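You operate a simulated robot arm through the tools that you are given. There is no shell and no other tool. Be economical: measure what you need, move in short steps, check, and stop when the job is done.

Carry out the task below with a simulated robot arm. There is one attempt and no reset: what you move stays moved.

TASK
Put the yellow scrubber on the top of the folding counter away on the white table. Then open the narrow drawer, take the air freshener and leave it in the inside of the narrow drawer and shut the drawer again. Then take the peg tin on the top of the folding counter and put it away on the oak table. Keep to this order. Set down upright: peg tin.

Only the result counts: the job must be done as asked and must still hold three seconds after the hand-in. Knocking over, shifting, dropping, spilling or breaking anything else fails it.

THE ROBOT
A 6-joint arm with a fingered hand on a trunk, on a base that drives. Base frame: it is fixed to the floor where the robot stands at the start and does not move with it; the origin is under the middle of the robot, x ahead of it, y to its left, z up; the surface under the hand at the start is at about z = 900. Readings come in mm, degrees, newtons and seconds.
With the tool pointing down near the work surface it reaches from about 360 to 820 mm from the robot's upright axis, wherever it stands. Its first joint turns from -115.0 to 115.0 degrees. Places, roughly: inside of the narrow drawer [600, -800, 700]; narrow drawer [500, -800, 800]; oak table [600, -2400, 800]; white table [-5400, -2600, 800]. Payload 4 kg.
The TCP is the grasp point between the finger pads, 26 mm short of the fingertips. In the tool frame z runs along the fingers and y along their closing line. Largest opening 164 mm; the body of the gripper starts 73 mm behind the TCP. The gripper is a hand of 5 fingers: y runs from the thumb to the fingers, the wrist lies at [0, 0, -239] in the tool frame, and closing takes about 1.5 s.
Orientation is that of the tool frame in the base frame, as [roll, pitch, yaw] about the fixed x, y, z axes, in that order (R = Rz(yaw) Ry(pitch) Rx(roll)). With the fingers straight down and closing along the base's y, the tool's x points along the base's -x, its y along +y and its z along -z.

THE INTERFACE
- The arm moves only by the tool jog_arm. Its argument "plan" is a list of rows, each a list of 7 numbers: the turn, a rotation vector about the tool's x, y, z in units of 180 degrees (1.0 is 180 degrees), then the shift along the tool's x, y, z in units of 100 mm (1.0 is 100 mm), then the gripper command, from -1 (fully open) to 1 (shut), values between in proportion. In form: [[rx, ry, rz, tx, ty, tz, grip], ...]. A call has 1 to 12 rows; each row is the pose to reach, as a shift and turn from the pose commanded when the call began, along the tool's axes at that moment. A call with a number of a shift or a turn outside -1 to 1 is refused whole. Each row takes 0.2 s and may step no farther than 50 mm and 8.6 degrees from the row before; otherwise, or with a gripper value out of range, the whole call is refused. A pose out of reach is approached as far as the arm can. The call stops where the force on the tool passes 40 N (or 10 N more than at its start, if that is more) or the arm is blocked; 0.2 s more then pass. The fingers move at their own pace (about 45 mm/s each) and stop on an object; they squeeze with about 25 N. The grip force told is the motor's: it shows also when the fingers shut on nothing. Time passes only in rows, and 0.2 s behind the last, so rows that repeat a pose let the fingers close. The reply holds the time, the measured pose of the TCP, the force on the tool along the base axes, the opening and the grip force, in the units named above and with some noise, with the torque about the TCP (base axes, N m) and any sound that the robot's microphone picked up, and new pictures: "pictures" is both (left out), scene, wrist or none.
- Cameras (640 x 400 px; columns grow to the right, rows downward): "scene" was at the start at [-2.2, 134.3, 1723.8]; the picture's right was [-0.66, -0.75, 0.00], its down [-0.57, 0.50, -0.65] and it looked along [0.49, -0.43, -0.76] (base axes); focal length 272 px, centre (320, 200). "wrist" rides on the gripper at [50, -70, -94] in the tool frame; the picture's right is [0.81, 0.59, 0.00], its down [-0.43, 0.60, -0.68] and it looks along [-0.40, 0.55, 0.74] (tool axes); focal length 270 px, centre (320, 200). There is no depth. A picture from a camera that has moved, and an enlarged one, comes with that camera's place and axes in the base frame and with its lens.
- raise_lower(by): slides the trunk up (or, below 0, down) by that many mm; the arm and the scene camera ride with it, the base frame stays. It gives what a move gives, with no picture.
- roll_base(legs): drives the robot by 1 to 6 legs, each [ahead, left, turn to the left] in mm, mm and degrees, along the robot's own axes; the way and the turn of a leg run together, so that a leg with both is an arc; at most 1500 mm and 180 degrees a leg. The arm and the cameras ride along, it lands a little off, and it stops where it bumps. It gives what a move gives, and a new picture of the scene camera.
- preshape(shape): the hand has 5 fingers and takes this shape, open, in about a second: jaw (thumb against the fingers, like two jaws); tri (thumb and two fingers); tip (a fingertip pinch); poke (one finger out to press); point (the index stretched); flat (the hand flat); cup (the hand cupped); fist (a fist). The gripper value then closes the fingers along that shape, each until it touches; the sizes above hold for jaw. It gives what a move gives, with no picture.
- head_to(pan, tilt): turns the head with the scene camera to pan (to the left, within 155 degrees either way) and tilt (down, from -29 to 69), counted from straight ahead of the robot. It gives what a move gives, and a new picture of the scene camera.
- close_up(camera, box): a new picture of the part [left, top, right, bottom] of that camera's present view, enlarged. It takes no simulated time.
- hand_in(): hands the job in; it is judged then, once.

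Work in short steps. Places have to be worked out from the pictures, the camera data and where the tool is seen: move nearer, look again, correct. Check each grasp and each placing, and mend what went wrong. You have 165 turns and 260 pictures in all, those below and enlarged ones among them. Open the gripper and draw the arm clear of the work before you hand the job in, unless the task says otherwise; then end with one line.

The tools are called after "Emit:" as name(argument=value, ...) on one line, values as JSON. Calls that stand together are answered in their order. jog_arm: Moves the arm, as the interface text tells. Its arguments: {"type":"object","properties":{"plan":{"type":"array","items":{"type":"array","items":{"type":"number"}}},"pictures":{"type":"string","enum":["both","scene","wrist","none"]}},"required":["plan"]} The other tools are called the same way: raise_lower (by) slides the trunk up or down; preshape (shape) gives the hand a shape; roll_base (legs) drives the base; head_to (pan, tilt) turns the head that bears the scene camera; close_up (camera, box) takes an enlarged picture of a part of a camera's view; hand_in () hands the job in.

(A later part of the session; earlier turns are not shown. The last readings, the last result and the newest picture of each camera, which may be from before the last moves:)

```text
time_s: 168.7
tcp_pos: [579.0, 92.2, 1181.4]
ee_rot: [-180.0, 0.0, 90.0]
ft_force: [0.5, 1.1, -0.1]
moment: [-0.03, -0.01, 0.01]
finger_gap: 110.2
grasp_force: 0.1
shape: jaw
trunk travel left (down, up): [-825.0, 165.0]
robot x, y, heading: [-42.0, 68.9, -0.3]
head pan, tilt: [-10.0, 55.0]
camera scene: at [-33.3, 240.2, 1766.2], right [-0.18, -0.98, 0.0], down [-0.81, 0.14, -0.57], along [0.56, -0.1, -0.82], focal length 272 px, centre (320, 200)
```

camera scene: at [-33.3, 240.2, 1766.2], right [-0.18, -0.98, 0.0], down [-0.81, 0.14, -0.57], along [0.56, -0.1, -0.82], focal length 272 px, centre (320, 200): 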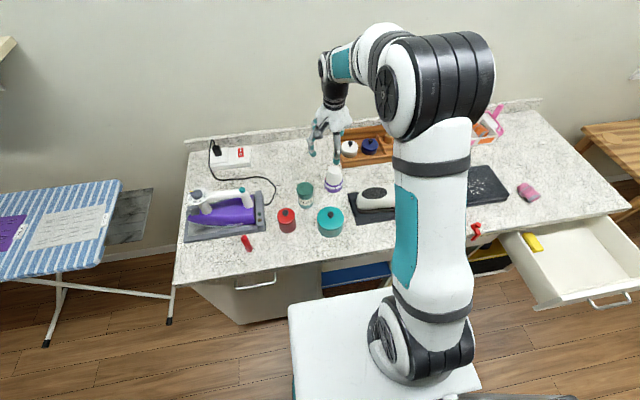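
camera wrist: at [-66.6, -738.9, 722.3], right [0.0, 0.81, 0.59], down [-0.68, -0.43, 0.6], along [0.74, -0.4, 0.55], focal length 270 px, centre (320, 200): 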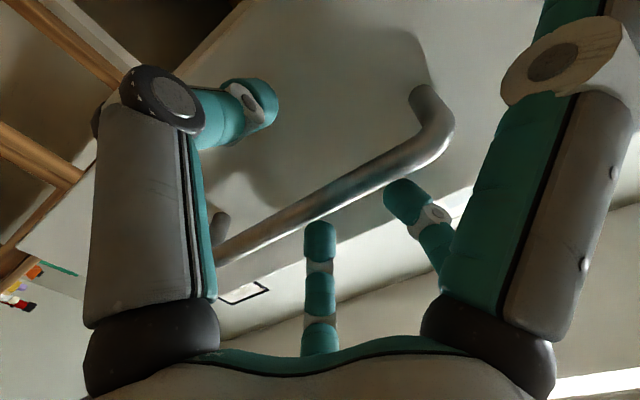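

Freshener appears at about (625, 70). Move above it and take a wrist picture.

Emit:
jog_arm(plan=[[0, 0, 0, -0.1, 0.2, 0.2, -0.34], [0, 0, 0, -0.2, 0.43, 0.4, -0.34], [0, 0, 0, -0.2, 0.43, 0.8, -0.34]], pictures="wrist")

Emit:
close_up(camera="scene", box=[270, 110, 410, 240])

```text
time_s: 169.5
tcp_pos: [622.1, 71.0, 1099.6]
ee_rot: [180.0, 0.0, 90.0]
ft_force: [-0.1, 0.9, -0.2]
moment: [0.01, 0.03, -0.03]
finger_gap: 110.2
grasp_force: 0.1
shape: jaw
trunk travel left (down, up): [-825.0, 165.0]
robot x, y, heading: [-41.5, 69.0, -0.1]
head pan, tilt: [-10.0, 55.0]
camera wrist: at [553.0, 122.1, 1194.2], right [0.59, 0.81, 0.0], down [0.6, -0.43, 0.68], along [0.55, -0.4, -0.74], focal length 270 px, centre (320, 200)
```

wrist: 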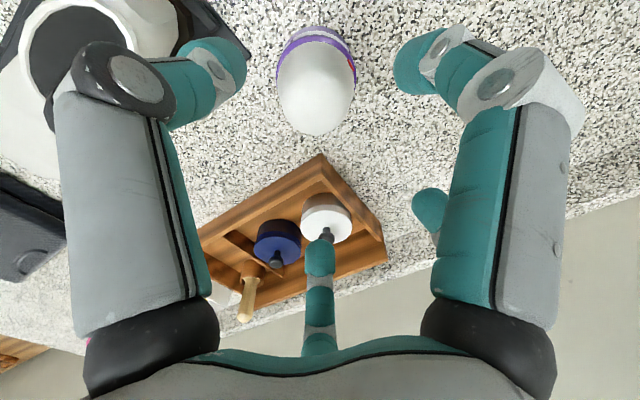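

```text
3.08 times, centred on (340, 175) of scene
camera zoom: at [-32.3, 240.3, 1766.2], right [-0.18, -0.98, 0.0], down [-0.81, 0.15, -0.57], along [0.56, -0.1, -0.82], focal length 836 px, centre (258, 277)
```

zoom: 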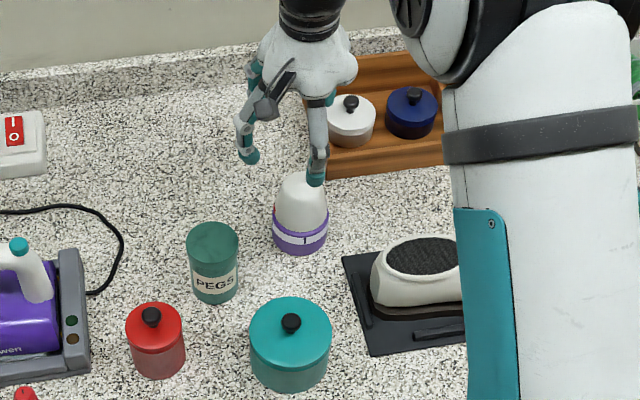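

Freshener centre ≈ (620, 70), right below. Rotate 36° so digits avoid the peg tin, and descend partway.

Emit:
jog_arm(plan=[[0, 0, -0.045, 0, -0.02, 0.1, -0.34], [0, 0, -0.09, 0, -0.02, 0.2, -0.34], [0, 0, -0.135, 0, -0.02, 0.3, -0.34], [0, 0, -0.18, 0, -0.02, 0.5, -0.34], [0, 0, -0.2, 0, -0.02, 0.7, -0.34]], pictures="wrist")

Emit:
close_up(camera="scene", box=[270, 110, 410, 240])

```text
time_s: 170.7
tcp_pos: [619.3, 71.3, 1031.0]
ee_rot: [-179.8, 0.1, 126.0]
ft_force: [0.7, -0.3, 0.2]
moment: [-0.02, -0.02, -0.02]
finger_gap: 110.4
grasp_force: 0.1
shape: jaw
trunk travel left (down, up): [-825.0, 165.0]
robot x, y, heading: [-43.6, 68.3, -0.2]
head pan, tilt: [-10.0, 55.0]
camera wrist: at [533.6, 71.3, 1124.8], right [0.0, 1.0, 0.0], down [0.74, 0.0, 0.68], along [0.68, 0.0, -0.74], focal length 270 px, centre (320, 200)
```

wrist: 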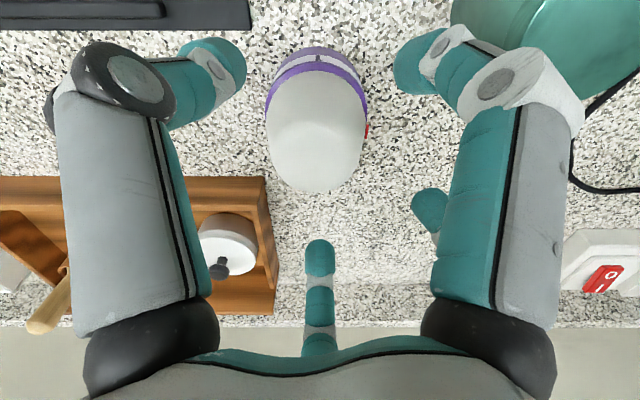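

```text
3.08 times, centred on (340, 175) of scene
camera zoom: at [-32.8, 240.2, 1766.2], right [-0.18, -0.98, 0.0], down [-0.81, 0.15, -0.57], along [0.56, -0.1, -0.82], focal length 836 px, centre (258, 277)
```

zoom: 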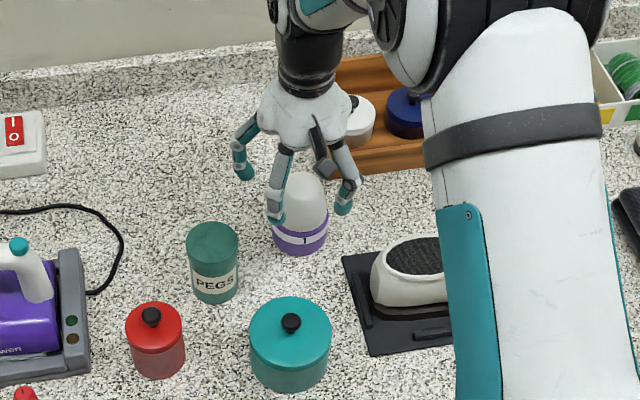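

Well centred. Descend to TCP z 946.

Emit:
jog_arm(plan=[[0, 0, 0, 0, 0, 0.3, -0.34], [0, 0, 0, 0, 0, 0.6, -0.34], [0, 0, 0, 0, 0, 0.75, -0.34], [0, 0, 0, 0, 0, 0.85, -0.34]], pictures="wrist")

Emit:
close_up(camera="scene", box=[270, 110, 410, 240])

```text
time_s: 171.7
tcp_pos: [619.9, 73.0, 944.4]
ee_rot: [-180.0, 0.2, 125.9]
ft_force: [-0.2, -0.5, 0.2]
moment: [-0.03, 0.01, -0.02]
finger_gap: 110.2
grasp_force: 0.1
shape: jaw
trunk travel left (down, up): [-825.0, 165.0]
robot x, y, heading: [-41.9, 69.3, -0.0]
head pan, tilt: [-10.0, 55.0]
camera wrist: at [534.0, 72.1, 1039.1], right [0.0, 1.0, 0.0], down [0.74, 0.0, 0.68], along [0.68, 0.0, -0.74], focal length 270 px, centre (320, 200)
```

wrist: 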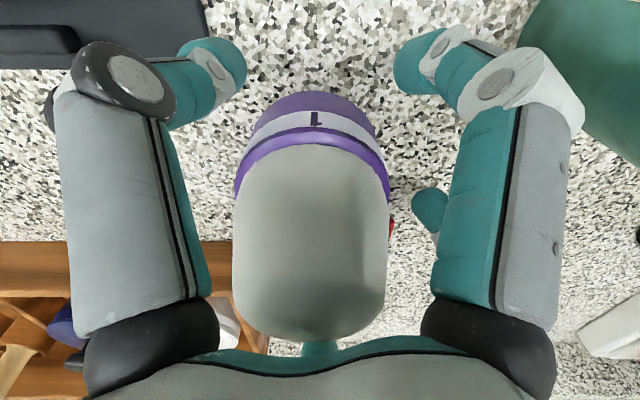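

```text
3.08 times, centred on (340, 175) of scene
camera zoom: at [-33.1, 240.2, 1766.2], right [-0.18, -0.98, 0.0], down [-0.81, 0.15, -0.57], along [0.56, -0.1, -0.82], focal length 836 px, centre (258, 277)
```

zoom: 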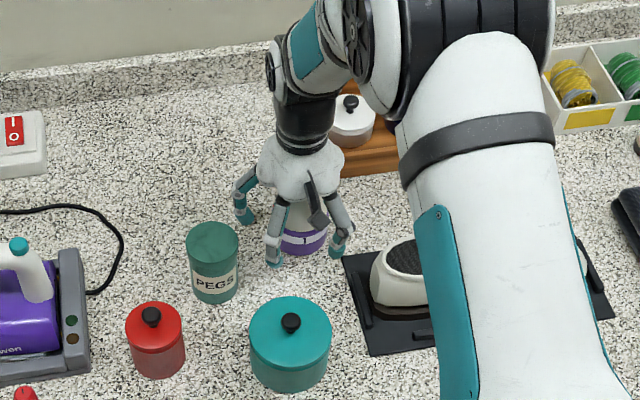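

Digits surround it. Close the hand.

Emit:
jog_arm(plan=[[0, 0, 0, 0, 0, 0, 1], [0, 0, 0, 0, 0, 0, 1], [0, 0, 0, 0, 0, 0, 1], [0, 0, 0, 0, 0, 0, 1], [0, 0, 0, 0, 0, 0, 1], [0, 0, 0, 0, 0, 0, 1], [0, 0, 0, 0, 0, 0, 1]], pictures="wrist")

```text
time_s: 173.3
tcp_pos: [619.8, 71.1, 945.1]
ee_rot: [-179.9, 0.1, 126.0]
ft_force: [-0.3, 0.2, -0.3]
moment: [0.01, 0.0, 0.01]
finger_gap: 65.6
grasp_force: 24.8
shape: jaw
trunk travel left (down, up): [-825.0, 165.0]
robot x, y, heading: [-43.4, 64.0, -0.1]
head pan, tilt: [-10.0, 55.0]
camera wrist: at [534.1, 72.1, 1039.2], right [0.0, 1.0, 0.0], down [0.74, 0.0, 0.68], along [0.68, 0.0, -0.74], focal length 270 px, centre (320, 200)
```

wrist: 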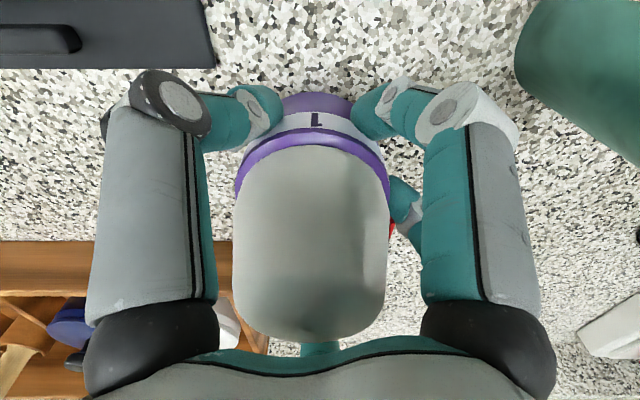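

Firm grip at 65.6 mm. Lift.

Emit:
jog_arm(plan=[[0, 0, 0, 0, 0, -0.15, 1], [0, 0, 0, 0, 0, -0.4, 1], [0, 0, 0, 0, 0, -0.7, 1], [0, 0, 0, 0, 0, -1, 1]], pictures="wrist")

Emit:
jog_arm(plan=[[0, 0, 0, 0, 0, -0.3, 1], [0, 0, 0, 0, 0, -0.6, 1], [0, 0, 0, 0, 0, -1, 1]], pictures="scene")

```text
time_s: 174.3
tcp_pos: [618.7, 70.7, 1044.8]
ee_rot: [-179.8, 0.2, 126.0]
ft_force: [0.1, 0.3, -3.3]
moment: [-0.02, -0.02, -0.02]
finger_gap: 65.6
grasp_force: 24.9
shape: jaw
trunk travel left (down, up): [-825.0, 165.0]
robot x, y, heading: [-42.9, 64.7, -0.3]
head pan, tilt: [-10.0, 55.0]
camera wrist: at [534.1, 71.6, 1139.8], right [0.0, 1.0, 0.0], down [0.74, 0.0, 0.68], along [0.68, 0.0, -0.74], focal length 270 px, centre (320, 200)
```

wrist: 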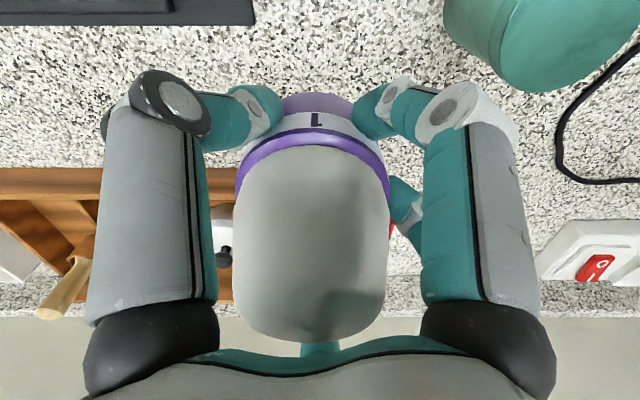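

```text
time_s: 175.1
tcp_pos: [619.6, 72.5, 1146.1]
ee_rot: [-180.0, 0.1, 126.0]
ft_force: [-0.5, 0.4, -2.3]
moment: [0.01, -0.01, -0.03]
finger_gap: 65.7
grasp_force: 24.7
shape: jaw
trunk travel left (down, up): [-825.0, 165.0]
robot x, y, heading: [-47.7, 67.3, -0.1]
head pan, tilt: [-10.0, 55.0]
camera scene: at [-34.6, 240.2, 1766.1], right [-0.18, -0.98, 0.0], down [-0.81, 0.15, -0.57], along [0.56, -0.1, -0.82], focal length 272 px, centre (320, 200)
```

scene: 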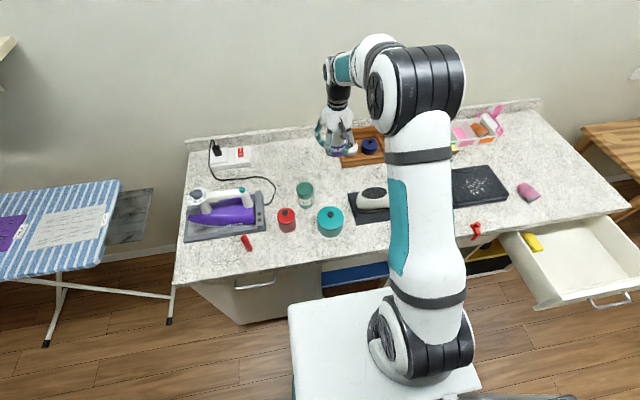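

Freshener is held. Drive back and then right to stand before the open drawer.

Emit:
roll_base(legs=[[-395, 0, 0], [0, -860, 0]])

Emit:
head_to(pan=-8, tilt=58)

```text
time_s: 181.8
tcp_pos: [222.1, -776.6, 1145.1]
ee_rot: [-179.9, 0.1, 126.4]
ft_force: [0.5, 0.0, -2.1]
moment: [0.02, 0.0, 0.0]
finger_gap: 65.6
grasp_force: 25.1
shape: jaw
trunk travel left (down, up): [-825.0, 165.0]
robot x, y, heading: [-443.2, -786.5, 0.3]
head pan, tilt: [-10.0, 55.0]
camera scene: at [-432.8, -612.8, 1766.2], right [-0.17, -0.99, 0.0], down [-0.81, 0.14, -0.57], along [0.56, -0.1, -0.82], focal length 272 px, centre (320, 200)
```

scene: 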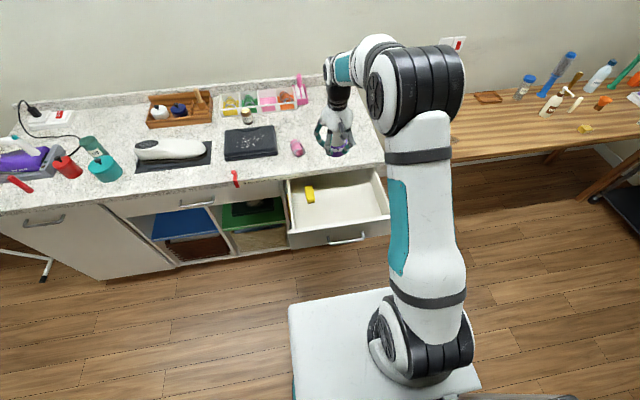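

```text
time_s: 182.4
tcp_pos: [221.1, -776.2, 1144.7]
ee_rot: [-179.9, 0.1, 126.4]
ft_force: [1.0, -1.3, -2.0]
moment: [0.0, -0.01, -0.03]
finger_gap: 65.1
grasp_force: 25.0
shape: jaw
trunk travel left (down, up): [-825.0, 165.0]
robot x, y, heading: [-440.4, -790.0, 0.1]
head pan, tilt: [-8.0, 58.0]
camera scene: at [-435.6, -609.2, 1762.5], right [-0.14, -0.99, 0.0], down [-0.84, 0.12, -0.53], along [0.52, -0.07, -0.85], focal length 272 px, centre (320, 200)
```

scene: 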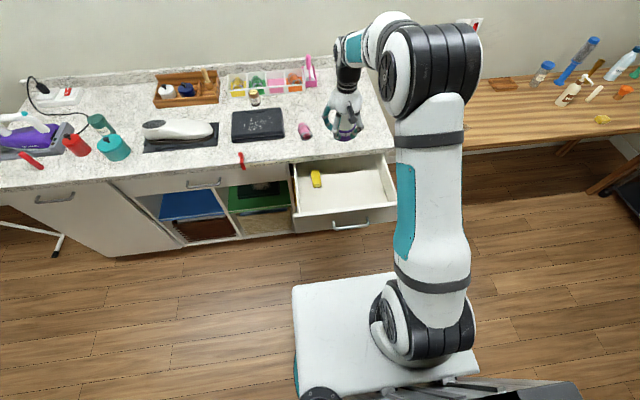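

Zoom on the drawer to measure its interior.

Emit:
close_up(camera="scene", box=[270, 130, 410, 240])

```text
3.64 times, centred on (340, 185) of scene
camera zoom: at [-435.6, -609.2, 1762.5], right [-0.14, -0.99, 0.0], down [-0.84, 0.12, -0.53], along [0.52, -0.07, -0.85], focal length 987 px, centre (247, 254)
```

zoom: 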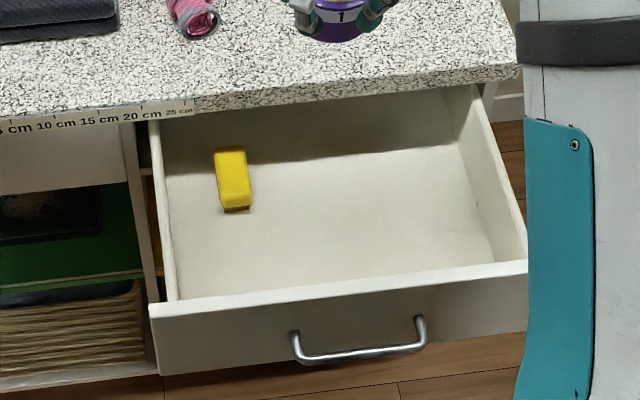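

Interior is ~370 wide, x≈85–303; floor near z≈765. Centre at (190, -790) and lower the trunk 270 mm.

Emit:
jog_arm(plan=[[0, 0, 0, 0.065, -0.33, 0, 1]], pictures="none")

Emit:
raise_lower(by=-225)

Emit:
jog_arm(plan=[[0, 0, 0, 0, 0, 0, 1]], pictures="both")

Emit:
close_up(camera="scene", box=[270, 90, 410, 220])

```text
time_s: 182.8
tcp_pos: [190.2, -791.6, 1146.2]
ee_rot: [-180.0, 0.1, 126.4]
ft_force: [-0.3, -0.3, -2.5]
moment: [-0.01, -0.01, 0.02]
finger_gap: 65.5
grasp_force: 25.6
shape: jaw
trunk travel left (down, up): [-825.0, 165.0]
robot x, y, heading: [-440.0, -782.4, 0.0]
head pan, tilt: [-8.0, 58.0]
```

```text
time_s: 185.2
tcp_pos: [192.4, -791.3, 919.8]
ee_rot: [-179.8, 0.0, 126.4]
ft_force: [0.6, 0.6, -1.8]
moment: [0.0, 0.02, 0.0]
finger_gap: 65.6
grasp_force: 25.2
shape: jaw
trunk travel left (down, up): [-600.0, 390.0]
robot x, y, heading: [-441.1, -786.6, 0.1]
head pan, tilt: [-8.0, 58.0]
```

```text
time_s: 185.6
tcp_pos: [192.5, -790.3, 920.3]
ee_rot: [180.0, 0.1, 126.4]
ft_force: [-0.4, 0.7, -2.8]
moment: [0.04, 0.04, 0.02]
finger_gap: 65.6
grasp_force: 25.1
shape: jaw
trunk travel left (down, up): [-600.0, 390.0]
robot x, y, heading: [-440.9, -786.5, 0.4]
head pan, tilt: [-8.0, 58.0]
camera scene: at [-435.7, -609.3, 1537.5], right [-0.14, -0.99, 0.0], down [-0.84, 0.12, -0.53], along [0.52, -0.07, -0.85], focal length 272 px, centre (320, 200)
camera wrist: at [105.3, -791.4, 1014.5], right [-0.01, 1.0, 0.0], down [0.74, 0.01, 0.68], along [0.68, 0.0, -0.74], focal length 270 px, centre (320, 200)
```

scene: 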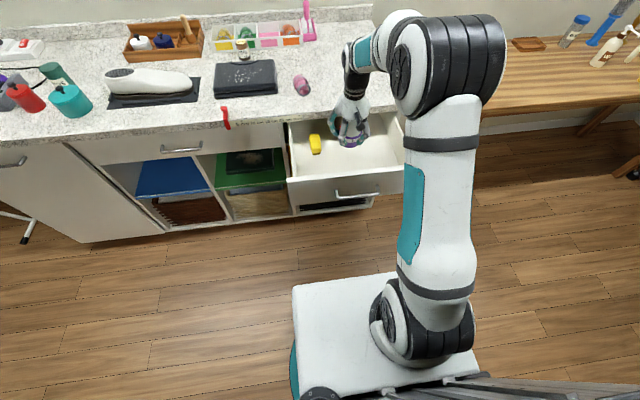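
wrist: 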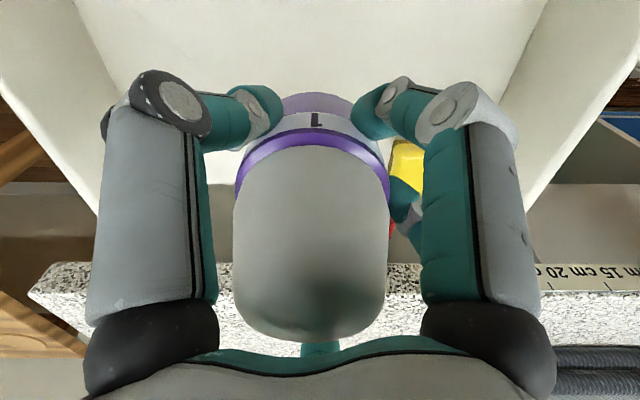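

```text
3.08 times, centred on (340, 155) of scene
camera zoom: at [-435.7, -609.3, 1537.5], right [-0.14, -0.99, 0.0], down [-0.84, 0.12, -0.53], along [0.52, -0.07, -0.85], focal length 836 px, centre (258, 338)
```

zoom: 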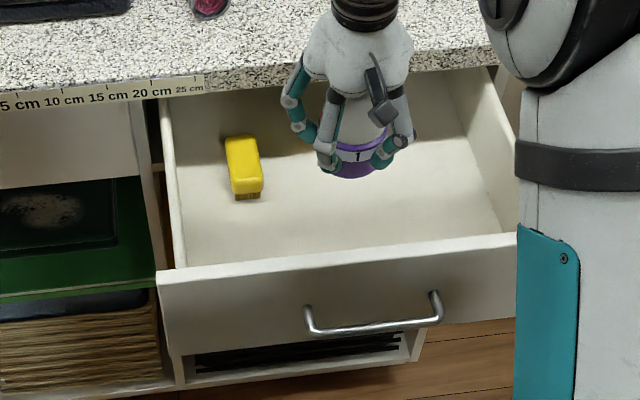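

Freshener is over the drawer. Lower with the arm, slowly near the bottom.

Emit:
jog_arm(plan=[[0, 0, 0, 0, 0, 0.2, 1], [0, 0, 0, 0, 0, 0.4, 1], [0, 0, 0, 0, 0, 0.6, 1], [0, 0, 0, 0, 0, 0.8, 1]], pictures="none")

Emit:
jog_arm(plan=[[0, 0, 0, 0, 0, 0.08, 1], [0, 0, 0, 0, 0, 0.16, 1], [0, 0, 0, 0, 0, 0.24, 1], [0, 0, 0, 0, 0, 0.31, 1], [0, 0, 0, 0, 0, 0.37, 1], [0, 0, 0, 0, 0, 0.43, 1], [0, 0, 0, 0, 0, 0.49, 1], [0, 0, 0, 0, 0, 0.55, 1], [0, 0, 0, 0, 0, 0.61, 1], [0, 0, 0, 0, 0, 0.67, 1], [0, 0, 0, 0, 0, 0.73, 1], [0, 0, 0, 0, 0, 0.79, 1]], pictures="scene")

```text
time_s: 186.6
tcp_pos: [192.0, -791.3, 840.2]
ee_rot: [-180.0, 0.1, 126.5]
ft_force: [0.3, -0.8, -2.2]
moment: [-0.01, 0.0, 0.02]
finger_gap: 65.6
grasp_force: 24.7
shape: jaw
trunk travel left (down, up): [-600.0, 390.0]
robot x, y, heading: [-442.1, -783.6, 0.2]
head pan, tilt: [-8.0, 58.0]
```

```text
time_s: 188.7
tcp_pos: [196.6, -791.2, 785.3]
ee_rot: [179.3, 0.8, 126.4]
ft_force: [1.2, -1.1, 22.3]
moment: [-0.11, 0.28, 0.04]
finger_gap: 66.0
grasp_force: 25.0
shape: jaw
trunk travel left (down, up): [-600.0, 390.0]
robot x, y, heading: [-441.3, -784.8, 0.1]
head pan, tilt: [-8.0, 58.0]
stopped in row 10: the force on the tool passed its limit at 46 N (the readings are from after the stop); the commanded pose is now the measured one
camera scene: at [-437.2, -609.2, 1537.7], right [-0.14, -0.99, 0.0], down [-0.84, 0.12, -0.53], along [0.53, -0.07, -0.85], focal length 272 px, centre (320, 200)
```

scene: 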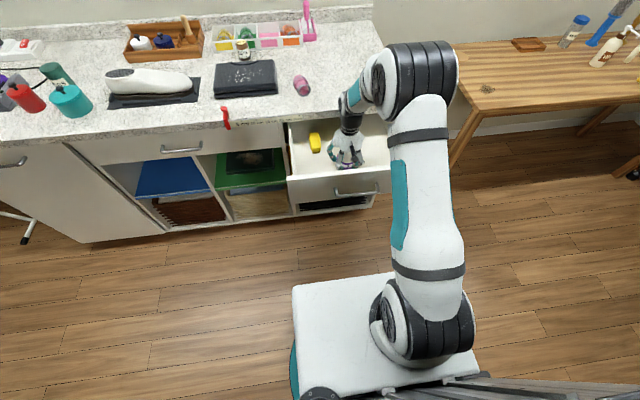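

Floor contact: drawer floor ≈ z 740, so top ≈ 845, below the front's top edge. Release with a partial opening.

Emit:
jog_arm(plan=[[0, 0, 0, 0, 0, -0.015, 1], [0, 0, 0, 0, 0, -0.015, -0.34], [0, 0, 0, 0, 0, -0.015, -0.34], [0, 0, 0, 0, 0, -0.015, -0.34], [0, 0, 0, 0, 0, -0.015, -0.34], [0, 0, 0, 0, 0, -0.015, -0.34], [0, 0, 0, 0, 0, -0.015, -0.34]], pictures="wrist")

```text
time_s: 190.3
tcp_pos: [195.0, -791.2, 782.2]
ee_rot: [179.5, 0.5, 126.5]
ft_force: [-0.2, -0.8, -0.1]
moment: [0.02, -0.01, 0.04]
finger_gap: 109.3
grasp_force: 0.0
shape: jaw
trunk travel left (down, up): [-600.0, 390.0]
robot x, y, heading: [-443.8, -782.4, 0.2]
head pan, tilt: [-8.0, 58.0]
camera wrist: at [108.5, -791.6, 876.5], right [-0.01, 1.0, 0.0], down [0.73, 0.01, 0.69], along [0.69, 0.0, -0.73], focal length 270 px, centre (320, 200)
```

wrist: 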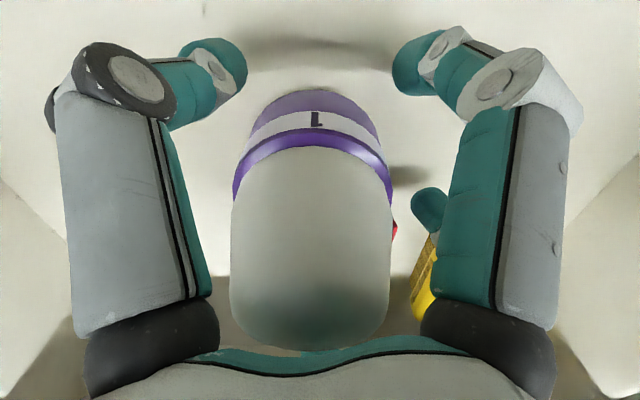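

Released and standing. Raise straight up.

Emit:
jog_arm(plan=[[0, 0, 0, 0, 0, -0.2, -0.34], [0, 0, 0, 0, 0, -0.45, -0.34], [0, 0, 0, 0, 0, -0.7, -0.34], [0, 0, 0, 0, 0, -1, -0.34]], pictures="wrist")

Emit:
jog_arm(plan=[[0, 0, 0, 0, 0, -0.3, -0.34], [0, 0, 0, 0, 0, -0.6, -0.34], [0, 0, 0, 0, 0, -1, -0.34]], pictures="none")

Emit:
close_up(camera="scene", box=[270, 90, 410, 220])

```text
time_s: 191.3
tcp_pos: [195.9, -792.0, 883.0]
ee_rot: [179.5, 0.5, 126.4]
ft_force: [0.9, 0.5, -0.3]
moment: [0.0, 0.01, -0.02]
finger_gap: 109.5
grasp_force: 0.2
shape: jaw
trunk travel left (down, up): [-600.0, 390.0]
robot x, y, heading: [-445.4, -781.5, 0.4]
head pan, tilt: [-8.0, 58.0]
camera wrist: at [107.3, -791.3, 977.1], right [-0.01, 1.0, 0.0], down [0.73, 0.01, 0.69], along [0.69, 0.0, -0.73], focal length 270 px, centre (320, 200)
```

wrist: 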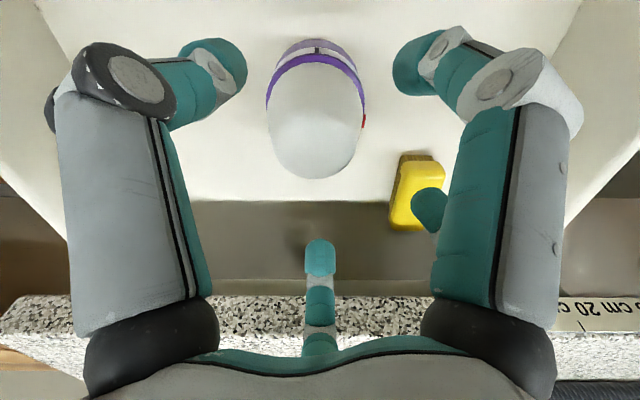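

```text
time_s: 192.1
tcp_pos: [193.5, -791.0, 983.8]
ee_rot: [179.6, 0.5, 126.3]
ft_force: [0.9, 0.3, -0.1]
moment: [0.02, 0.02, -0.03]
finger_gap: 109.3
grasp_force: 0.1
shape: jaw
trunk travel left (down, up): [-600.0, 390.0]
robot x, y, heading: [-445.1, -785.6, 0.3]
head pan, tilt: [-8.0, 58.0]
```

```text
3.08 times, centred on (340, 155) of scene
camera zoom: at [-436.3, -609.3, 1537.4], right [-0.14, -0.99, 0.0], down [-0.84, 0.12, -0.53], along [0.53, -0.07, -0.85], focal length 836 px, centre (258, 338)
```

zoom: 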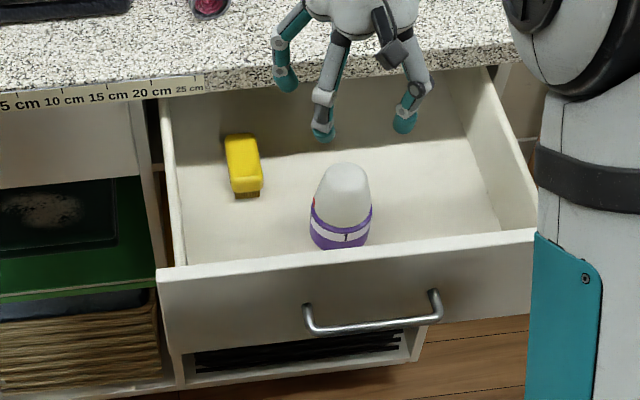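

Freshener stands in the drawer. Back the base off and square the hand, then turn it horizontal.

Emit:
roll_base(legs=[[-350, 0, 0]])

Emit:
preshape(shape="tri")

Emit:
jog_arm(plan=[[0, 0, 0.045, 0, 0, 0, 0.2], [0, 0, 0.09, 0, 0, 0, 0.2], [0, 0, 0.135, 0, 0, 0, 0.2], [0, 0, 0.18, 0, 0, 0, 0.2], [0, 0, 0.203, 0, 0, 0, 0.2]], pictures="none")

Emit:
jog_arm(plan=[[-0.0417, 0, 0, 0, 0.03, 0, 0.2], [-0.0833, 0, 0, 0, 0.06, 0, 0.2], [-0.125, 0, 0, 0, 0.09, 0, 0.2], [-0.1667, 0, 0, 0, 0.12, 0, 0.2], [-0.2083, 0, 0, 0, 0.15, 0, 0.2], [-0.25, 0, 0, 0, 0.2, 0, 0.2], [-0.2917, 0, 0, 0, 0.25, 0, 0.2], [-0.3333, 0, 0, 0, 0.3, 0, 0.2], [-0.375, 0, 0, 0, 0.35, 0, 0.2], [-0.4167, 0, 0, 0, 0.4, 0, 0.2], [-0.4583, 0, 0, 0, 0.45, 0, 0.2], [-0.5, 0, 0, 0, 0.5, 0, 0.2]], pictures="scene")

```text
time_s: 194.3
tcp_pos: [-152.1, -794.3, 982.8]
ee_rot: [179.5, 0.6, 126.2]
ft_force: [0.7, 0.4, -0.2]
moment: [-0.03, -0.02, 0.01]
finger_gap: 109.4
grasp_force: 0.0
shape: jaw
trunk travel left (down, up): [-600.0, 390.0]
robot x, y, heading: [-791.3, -787.7, -0.1]
head pan, tilt: [-8.0, 58.0]
camera scene: at [-782.7, -610.0, 1537.5], right [-0.14, -0.99, 0.0], down [-0.84, 0.12, -0.53], along [0.53, -0.07, -0.85], focal length 272 px, centre (320, 200)
```

scene: 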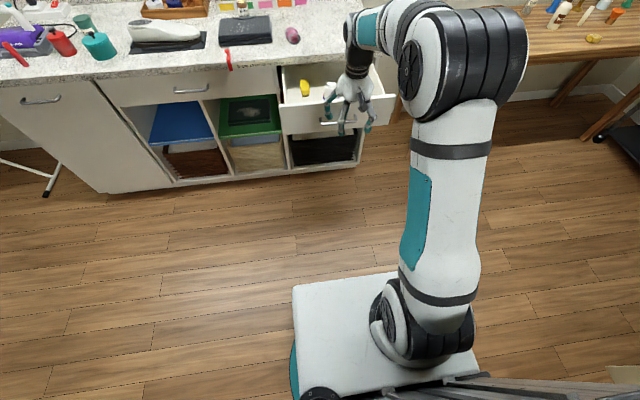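

```text
time_s: 195.2
tcp_pos: [-152.7, -792.7, 981.7]
ee_rot: [179.6, 0.4, 126.2]
ft_force: [-0.4, -0.2, -0.2]
moment: [0.0, 0.01, 0.0]
finger_gap: 164.0
grasp_force: 0.2
shape: tri
trunk travel left (down, up): [-600.0, 390.0]
robot x, y, heading: [-789.9, -786.0, -0.1]
head pan, tilt: [-8.0, 58.0]
```

```text
time_s: 196.4
tcp_pos: [-151.7, -792.6, 982.4]
ee_rot: [179.3, 0.2, 89.6]
ft_force: [-0.1, -0.9, 0.3]
moment: [0.01, 0.04, 0.01]
finger_gap: 65.9
grasp_force: 0.0
shape: tri
trunk travel left (down, up): [-600.0, 390.0]
robot x, y, heading: [-793.3, -787.7, 0.3]
head pan, tilt: [-8.0, 58.0]
```

```text
time_s: 199.0
tcp_pos: [-103.9, -794.0, 983.0]
ee_rot: [89.3, 0.1, 89.8]
ft_force: [0.6, -0.3, 0.1]
moment: [-0.01, -0.02, 0.0]
finger_gap: 66.0
grasp_force: 0.1
shape: tri
trunk travel left (down, up): [-600.0, 390.0]
robot x, y, heading: [-792.1, -784.0, 0.1]
head pan, tilt: [-8.0, 58.0]
camera scene: at [-781.6, -610.0, 1537.5], right [-0.14, -0.99, 0.0], down [-0.84, 0.12, -0.53], along [0.52, -0.07, -0.85], focal length 272 px, centre (320, 200)
```

scene: 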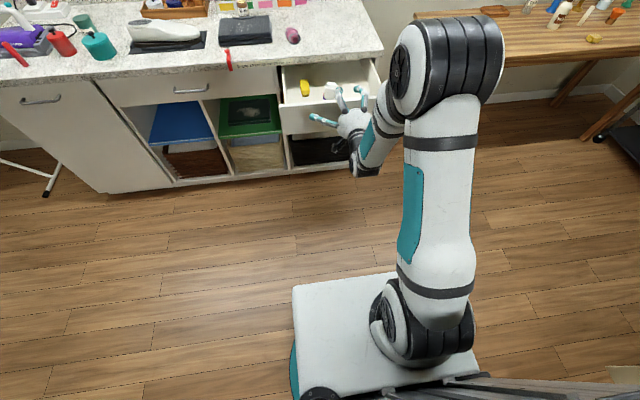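

Lower the trunk to handle height and check the freshener height against the counter underside.

Emit:
raise_lower(by=-195)

Emit:
head_to(pan=-8, tilt=28)

Emit:
close_up(camera="scene", box=[270, 130, 410, 240])

```text
time_s: 201.2
tcp_pos: [-102.8, -794.3, 788.9]
ee_rot: [89.5, 0.1, 89.7]
ft_force: [-0.4, 0.2, 0.2]
moment: [0.0, 0.0, -0.01]
finger_gap: 66.2
grasp_force: 0.1
shape: tri
trunk travel left (down, up): [-405.0, 585.0]
robot x, y, heading: [-790.8, -791.3, 0.0]
head pan, tilt: [-8.0, 58.0]
```

```text
time_s: 202.1
tcp_pos: [-104.0, -793.2, 788.4]
ee_rot: [89.4, 0.1, 89.7]
ft_force: [-0.2, 0.2, 0.9]
moment: [-0.02, -0.02, -0.01]
finger_gap: 65.9
grasp_force: 0.0
shape: tri
trunk travel left (down, up): [-405.0, 585.0]
robot x, y, heading: [-791.9, -786.0, 0.1]
head pan, tilt: [-8.0, 28.0]
camera scene: at [-760.0, -613.1, 1385.3], right [-0.14, -0.99, 0.0], down [-0.47, 0.07, -0.88], along [0.87, -0.12, -0.47], focal length 272 px, centre (320, 200)
```

scene: 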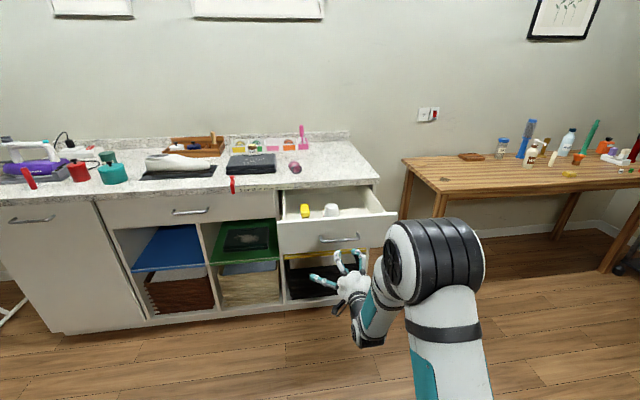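

```text
3.64 times, centred on (340, 185) of scene
camera zoom: at [-760.0, -613.1, 1385.3], right [-0.14, -0.99, 0.0], down [-0.47, 0.07, -0.88], along [0.87, -0.12, -0.47], focal length 987 px, centre (247, 254)
```

zoom: 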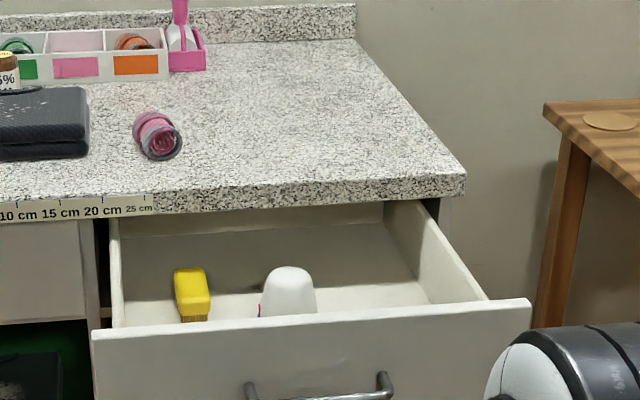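

Freshener top ≈848, counter underside ≈871: it fits. Drive ahead 120 mm to the handle and check.

Emit:
roll_base(legs=[[120, 0, 0]])

Emit:
jog_arm(plan=[[0, 0, 0, 0, 0, 0.02, 0.2]], pictures="wrist")

```text
time_s: 203.3
tcp_pos: [16.6, -793.0, 787.9]
ee_rot: [89.4, 0.1, 89.8]
ft_force: [-0.5, 0.3, -0.2]
moment: [0.0, 0.02, -0.01]
finger_gap: 65.7
grasp_force: 0.1
shape: tri
trunk travel left (down, up): [-405.0, 585.0]
robot x, y, heading: [-668.8, -787.3, -0.1]
head pan, tilt: [-8.0, 28.0]
camera scene: at [-640.0, -613.1, 1385.4], right [-0.14, -0.99, 0.0], down [-0.47, 0.07, -0.88], along [0.87, -0.12, -0.47], focal length 272 px, centre (320, 200)
```

scene: 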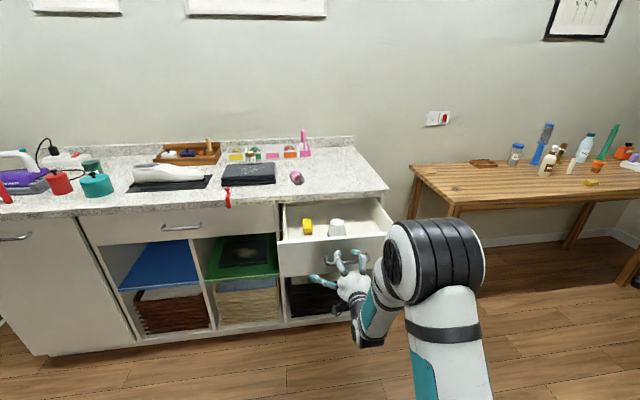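

```text
time_s: 203.8
tcp_pos: [18.6, -792.8, 788.2]
ee_rot: [89.5, 0.1, 89.7]
ft_force: [0.7, -0.7, -0.1]
moment: [0.01, 0.03, -0.01]
finger_gap: 65.9
grasp_force: 0.1
shape: tri
trunk travel left (down, up): [-405.0, 585.0]
robot x, y, heading: [-670.2, -784.6, 0.0]
head pan, tilt: [-8.0, 28.0]
camera wrist: at [-73.3, -742.4, 718.6], right [0.0, 0.81, 0.59], down [-0.69, -0.43, 0.59], along [0.73, -0.4, 0.56], focal length 270 px, centre (320, 200)
```

wrist: 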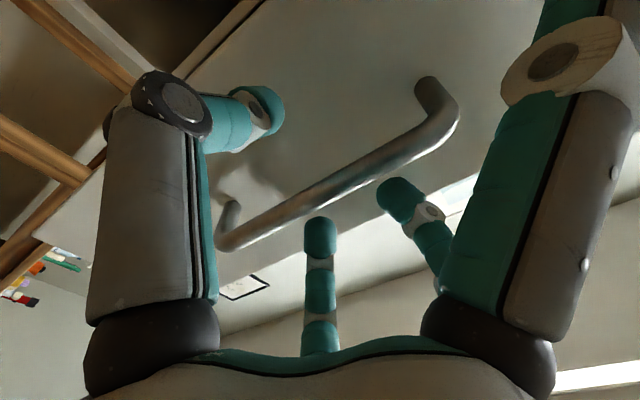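

Good alignment, close to the earlier grasp pose. Advance 6 mm and close on the bar.

Emit:
jog_arm(plan=[[0, 0, 0, 0, 0, 0.06, 0.2], [0, 0, 0, 0, 0, 0.06, 1], [0, 0, 0, 0, 0, 0.06, 1], [0, 0, 0, 0, 0, 0.06, 1], [0, 0, 0, 0, 0, 0.06, 1], [0, 0, 0, 0, 0, 0.06, 1], [0, 0, 0, 0, 0, 0.06, 1], [0, 0, 0, 0, 0, 0.06, 1]], pictures="wrist")

```text
time_s: 205.6
tcp_pos: [25.1, -794.2, 790.2]
ee_rot: [89.3, 0.0, 89.7]
ft_force: [0.2, -0.3, 6.5]
moment: [0.01, -0.02, 0.02]
finger_gap: 0.0
grasp_force: 25.2
shape: tri
trunk travel left (down, up): [-405.0, 585.0]
robot x, y, heading: [-671.3, -785.7, 0.0]
head pan, tilt: [-8.0, 28.0]
camera wrist: at [-67.3, -742.5, 719.3], right [0.0, 0.81, 0.59], down [-0.69, -0.43, 0.59], along [0.73, -0.4, 0.56], focal length 270 px, centre (320, 200)
```

wrist: 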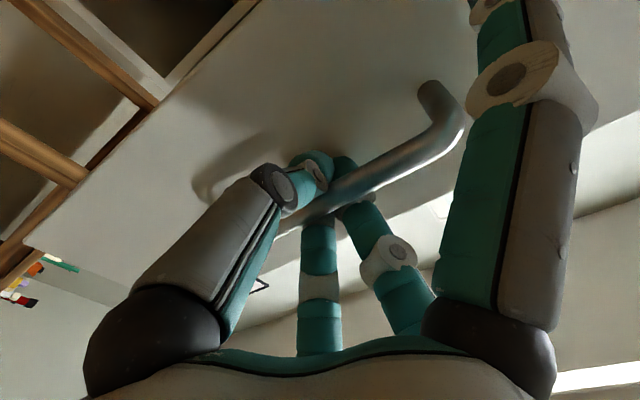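

Gripped. Push in by driving ahead 180 mm.

Emit:
roll_base(legs=[[90, 0, 0], [90, 0, 0]])

Emit:
close_up(camera="scene", box=[260, 120, 420, 260])

```text
time_s: 207.4
tcp_pos: [204.9, -793.9, 788.3]
ee_rot: [89.3, 0.0, 89.7]
ft_force: [0.9, -1.8, 7.4]
moment: [-0.01, 0.02, 0.01]
finger_gap: 0.2
grasp_force: 24.9
shape: tri
trunk travel left (down, up): [-405.0, 585.0]
robot x, y, heading: [-491.0, -783.9, 0.1]
head pan, tilt: [-8.0, 28.0]
camera scene: at [-460.5, -612.9, 1385.4], right [-0.14, -0.99, 0.0], down [-0.46, 0.06, -0.88], along [0.87, -0.12, -0.47], focal length 272 px, centre (320, 200)
```

scene: 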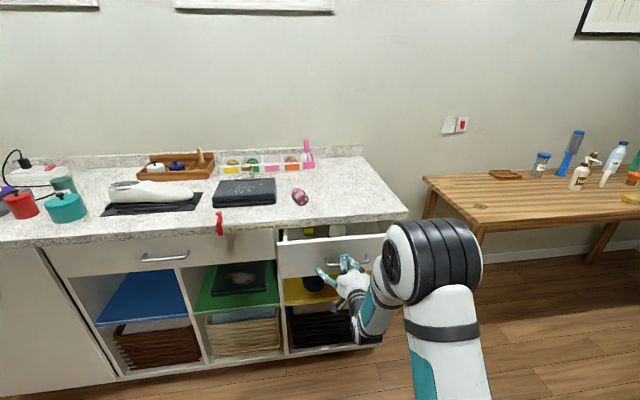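

```text
2.86 times, centred on (340, 190) of scene
camera zoom: at [-460.5, -612.9, 1385.4], right [-0.14, -0.99, 0.0], down [-0.46, 0.06, -0.88], along [0.87, -0.12, -0.47], focal length 776 px, centre (263, 229)
```

zoom: 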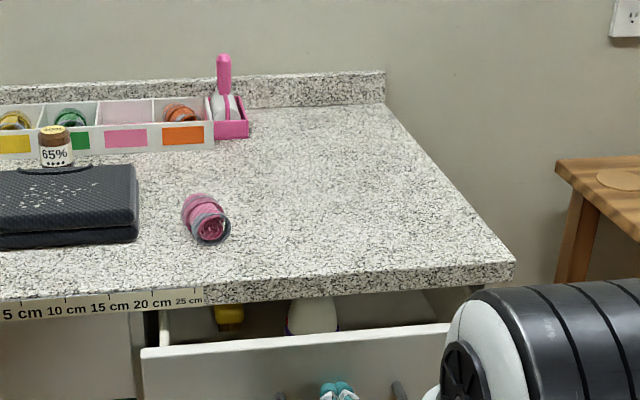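

Freshener is passing under the counter upright. Push the last ~100 mm with the arm, force-guarded.

Emit:
jog_arm(plan=[[0, 0, 0, 0, 0, 0.1, 1], [0, 0, 0, 0, 0, 0.25, 1], [0, 0, 0, 0, 0, 0.4, 1], [0, 0, 0, 0, 0, 0.55, 1], [0, 0, 0, 0, 0, 0.7, 1], [0, 0, 0, 0, 0, 0.82, 1], [0, 0, 0, 0, 0, 0.9, 1], [0, 0, 0, 0, 0, 0.96, 1], [0, 0, 0, 0, 0, 1.0, 1]], pictures="scene")

Emit:
close_up(camera="scene", box=[220, 180, 420, 320])

```text
time_s: 209.4
tcp_pos: [306.7, -793.0, 789.8]
ee_rot: [89.4, 0.1, 89.7]
ft_force: [1.2, 0.7, 1.5]
moment: [-0.02, 0.0, -0.03]
finger_gap: 0.0
grasp_force: 25.2
shape: tri
trunk travel left (down, up): [-405.0, 585.0]
robot x, y, heading: [-489.2, -786.1, 0.1]
head pan, tilt: [-8.0, 28.0]
camera scene: at [-459.9, -612.7, 1385.4], right [-0.14, -0.99, 0.0], down [-0.47, 0.06, -0.88], along [0.87, -0.12, -0.47], focal length 272 px, centre (320, 200)
```

scene: 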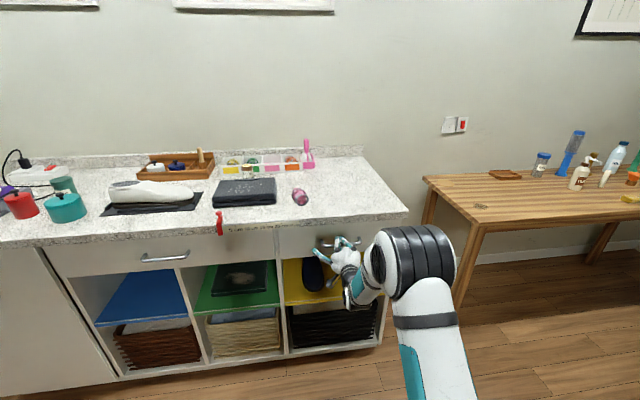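

```text
2.86 times, centred on (320, 250) of scene
camera zoom: at [-459.9, -612.7, 1385.4], right [-0.14, -0.99, 0.0], down [-0.47, 0.06, -0.88], along [0.87, -0.12, -0.47], focal length 776 px, centre (320, 57)
```

zoom: 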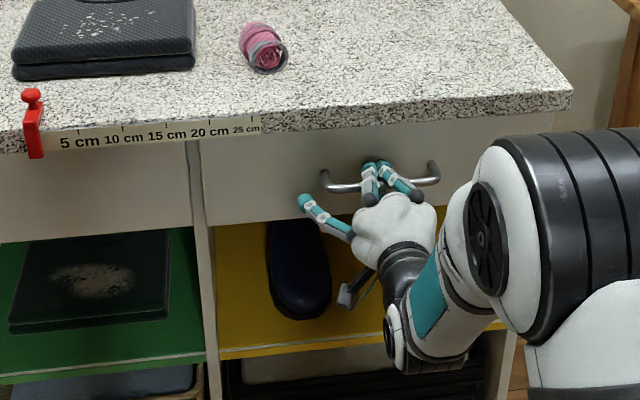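

Looks shut. Give a little extra push (guarded) to be sure it's fully home, then release.

Emit:
jog_arm(plan=[[0, 0, 0, 0, 0, 0.03, 1], [0, 0, 0, 0, 0, 0.06, 1], [0, 0, 0, 0, 0, 0.09, 1], [0, 0, 0, 0, 0, 0.12, 1]], pictures="none")

Emit:
jog_arm(plan=[[0, 0, 0, 0, 0, 0, 0.1], [0, 0, 0, 0, 0, 0, 0.1], [0, 0, 0, 0, 0, 0, 0.1], [0, 0, 0, 0, 0, 0, 0.1], [0, 0, 0, 0, 0, 0, 0.1], [0, 0, 0, 0, 0, 0, 0.1]], pictures="wrist")

```text
time_s: 210.3
tcp_pos: [311.7, -792.9, 789.8]
ee_rot: [89.4, 0.1, 89.7]
ft_force: [-23.7, 0.6, 6.7]
moment: [-0.01, -0.33, 0.01]
finger_gap: 0.0
grasp_force: 24.6
shape: tri
trunk travel left (down, up): [-405.0, 585.0]
robot x, y, heading: [-492.1, -786.5, 0.3]
head pan, tilt: [-8.0, 28.0]
stopped in row 4: the force on the tool passed its limit at 44 N (the readings are from after the stop); the commanded pose is now the measured one
```

```text
time_s: 211.8
tcp_pos: [314.3, -793.6, 787.7]
ee_rot: [89.7, 0.1, 89.6]
ft_force: [-0.3, 0.0, 0.2]
moment: [0.0, -0.03, 0.01]
finger_gap: 73.6
grasp_force: 0.0
shape: tri
trunk travel left (down, up): [-405.0, 585.0]
robot x, y, heading: [-487.8, -785.8, -0.0]
head pan, tilt: [-8.0, 28.0]
camera wrist: at [221.5, -742.6, 718.0], right [0.0, 0.81, 0.59], down [-0.68, -0.43, 0.59], along [0.73, -0.4, 0.55], focal length 270 px, centre (320, 200)
```

wrist: 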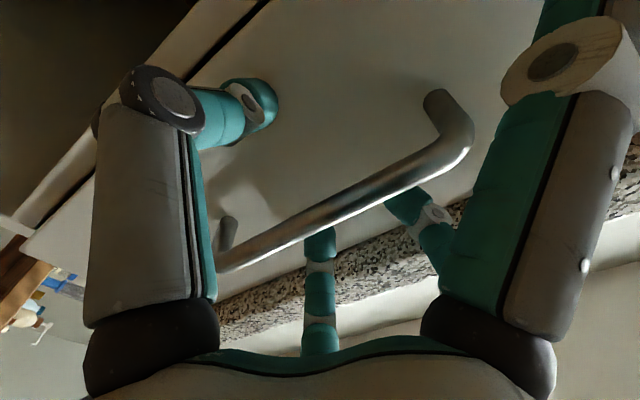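

Hit the end stop: the drawer is shut and the hand released. Back the base off and raise the trunk.

Emit:
roll_base(legs=[[-220, 0, 0]])

Emit:
close_up(camera="scene", box=[220, 140, 420, 300])

Emit:
raise_lower(by=420)

Emit:
preshape(shape="jaw")

Emit:
jog_arm(plan=[[0.0417, 0, 0, 0, 0, 0, -0.34], [0.0833, 0, 0, 0, 0, 0, -0.34], [0.125, 0, 0, 0, 0, 0, -0.34], [0.1667, 0, 0, 0, 0, 0, -0.34], [0.2083, 0, 0, 0, 0, 0, -0.34], [0.25, 0, 0, 0, 0, 0, -0.34], [0.2917, 0, 0, 0, 0, 0, -0.34], [0.3333, 0, 0, 0, 0, 0, -0.34], [0.375, 0, 0, 0, 0, 0, -0.34], [0.4167, 0, 0, 0, 0, 0, -0.34], [0.4583, 0, 0, 0, 0, 0, -0.34], [0.5, 0, 0, 0, 0, 0, -0.34]], pictures="none")

```text
time_s: 213.4
tcp_pos: [94.0, -794.3, 787.9]
ee_rot: [89.7, 0.1, 89.7]
ft_force: [-0.3, 0.9, 0.7]
moment: [-0.01, -0.02, 0.01]
finger_gap: 73.3
grasp_force: 0.1
shape: tri
trunk travel left (down, up): [-405.0, 585.0]
robot x, y, heading: [-716.4, -788.6, -0.1]
head pan, tilt: [-8.0, 28.0]
camera scene: at [-681.2, -613.1, 1385.4], right [-0.14, -0.99, 0.0], down [-0.47, 0.06, -0.88], along [0.87, -0.12, -0.47], focal length 272 px, centre (320, 200)
```

scene: 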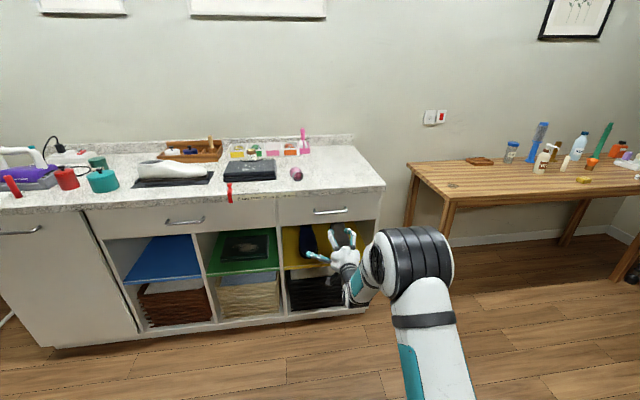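

```text
2.50 times, centred on (320, 220) of scene
camera zoom: at [-681.2, -613.1, 1385.4], right [-0.14, -0.99, 0.0], down [-0.47, 0.06, -0.88], along [0.87, -0.12, -0.47], focal length 679 px, centre (320, 150)
```

zoom: 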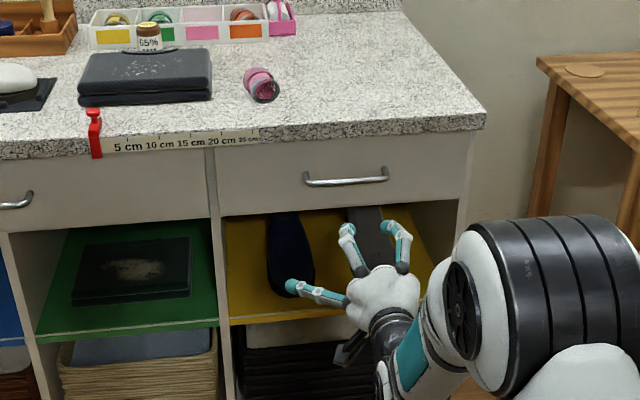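

```text
refused: 420 is not a number from -400 to 400
```

```text
time_s: 214.3
tcp_pos: [94.2, -792.9, 787.1]
ee_rot: [89.7, 0.0, 89.8]
ft_force: [0.3, -0.4, -0.2]
moment: [-0.04, 0.02, 0.0]
finger_gap: 163.9
grasp_force: 0.1
shape: jaw
trunk travel left (down, up): [-405.0, 585.0]
robot x, y, heading: [-712.3, -784.5, 0.1]
head pan, tilt: [-8.0, 28.0]
```

```text
time_s: 216.9
tcp_pos: [74.1, -793.3, 780.0]
ee_rot: [179.2, 0.1, 89.7]
ft_force: [-0.3, 0.0, 0.3]
moment: [-0.02, -0.03, 0.01]
finger_gap: 110.4
grasp_force: 0.0
shape: jaw
out of reach, approached as far as the arm can: row 12
trunk travel left (down, up): [-405.0, 585.0]
robot x, y, heading: [-713.9, -785.0, -0.0]
head pan, tilt: [-8.0, 28.0]
```

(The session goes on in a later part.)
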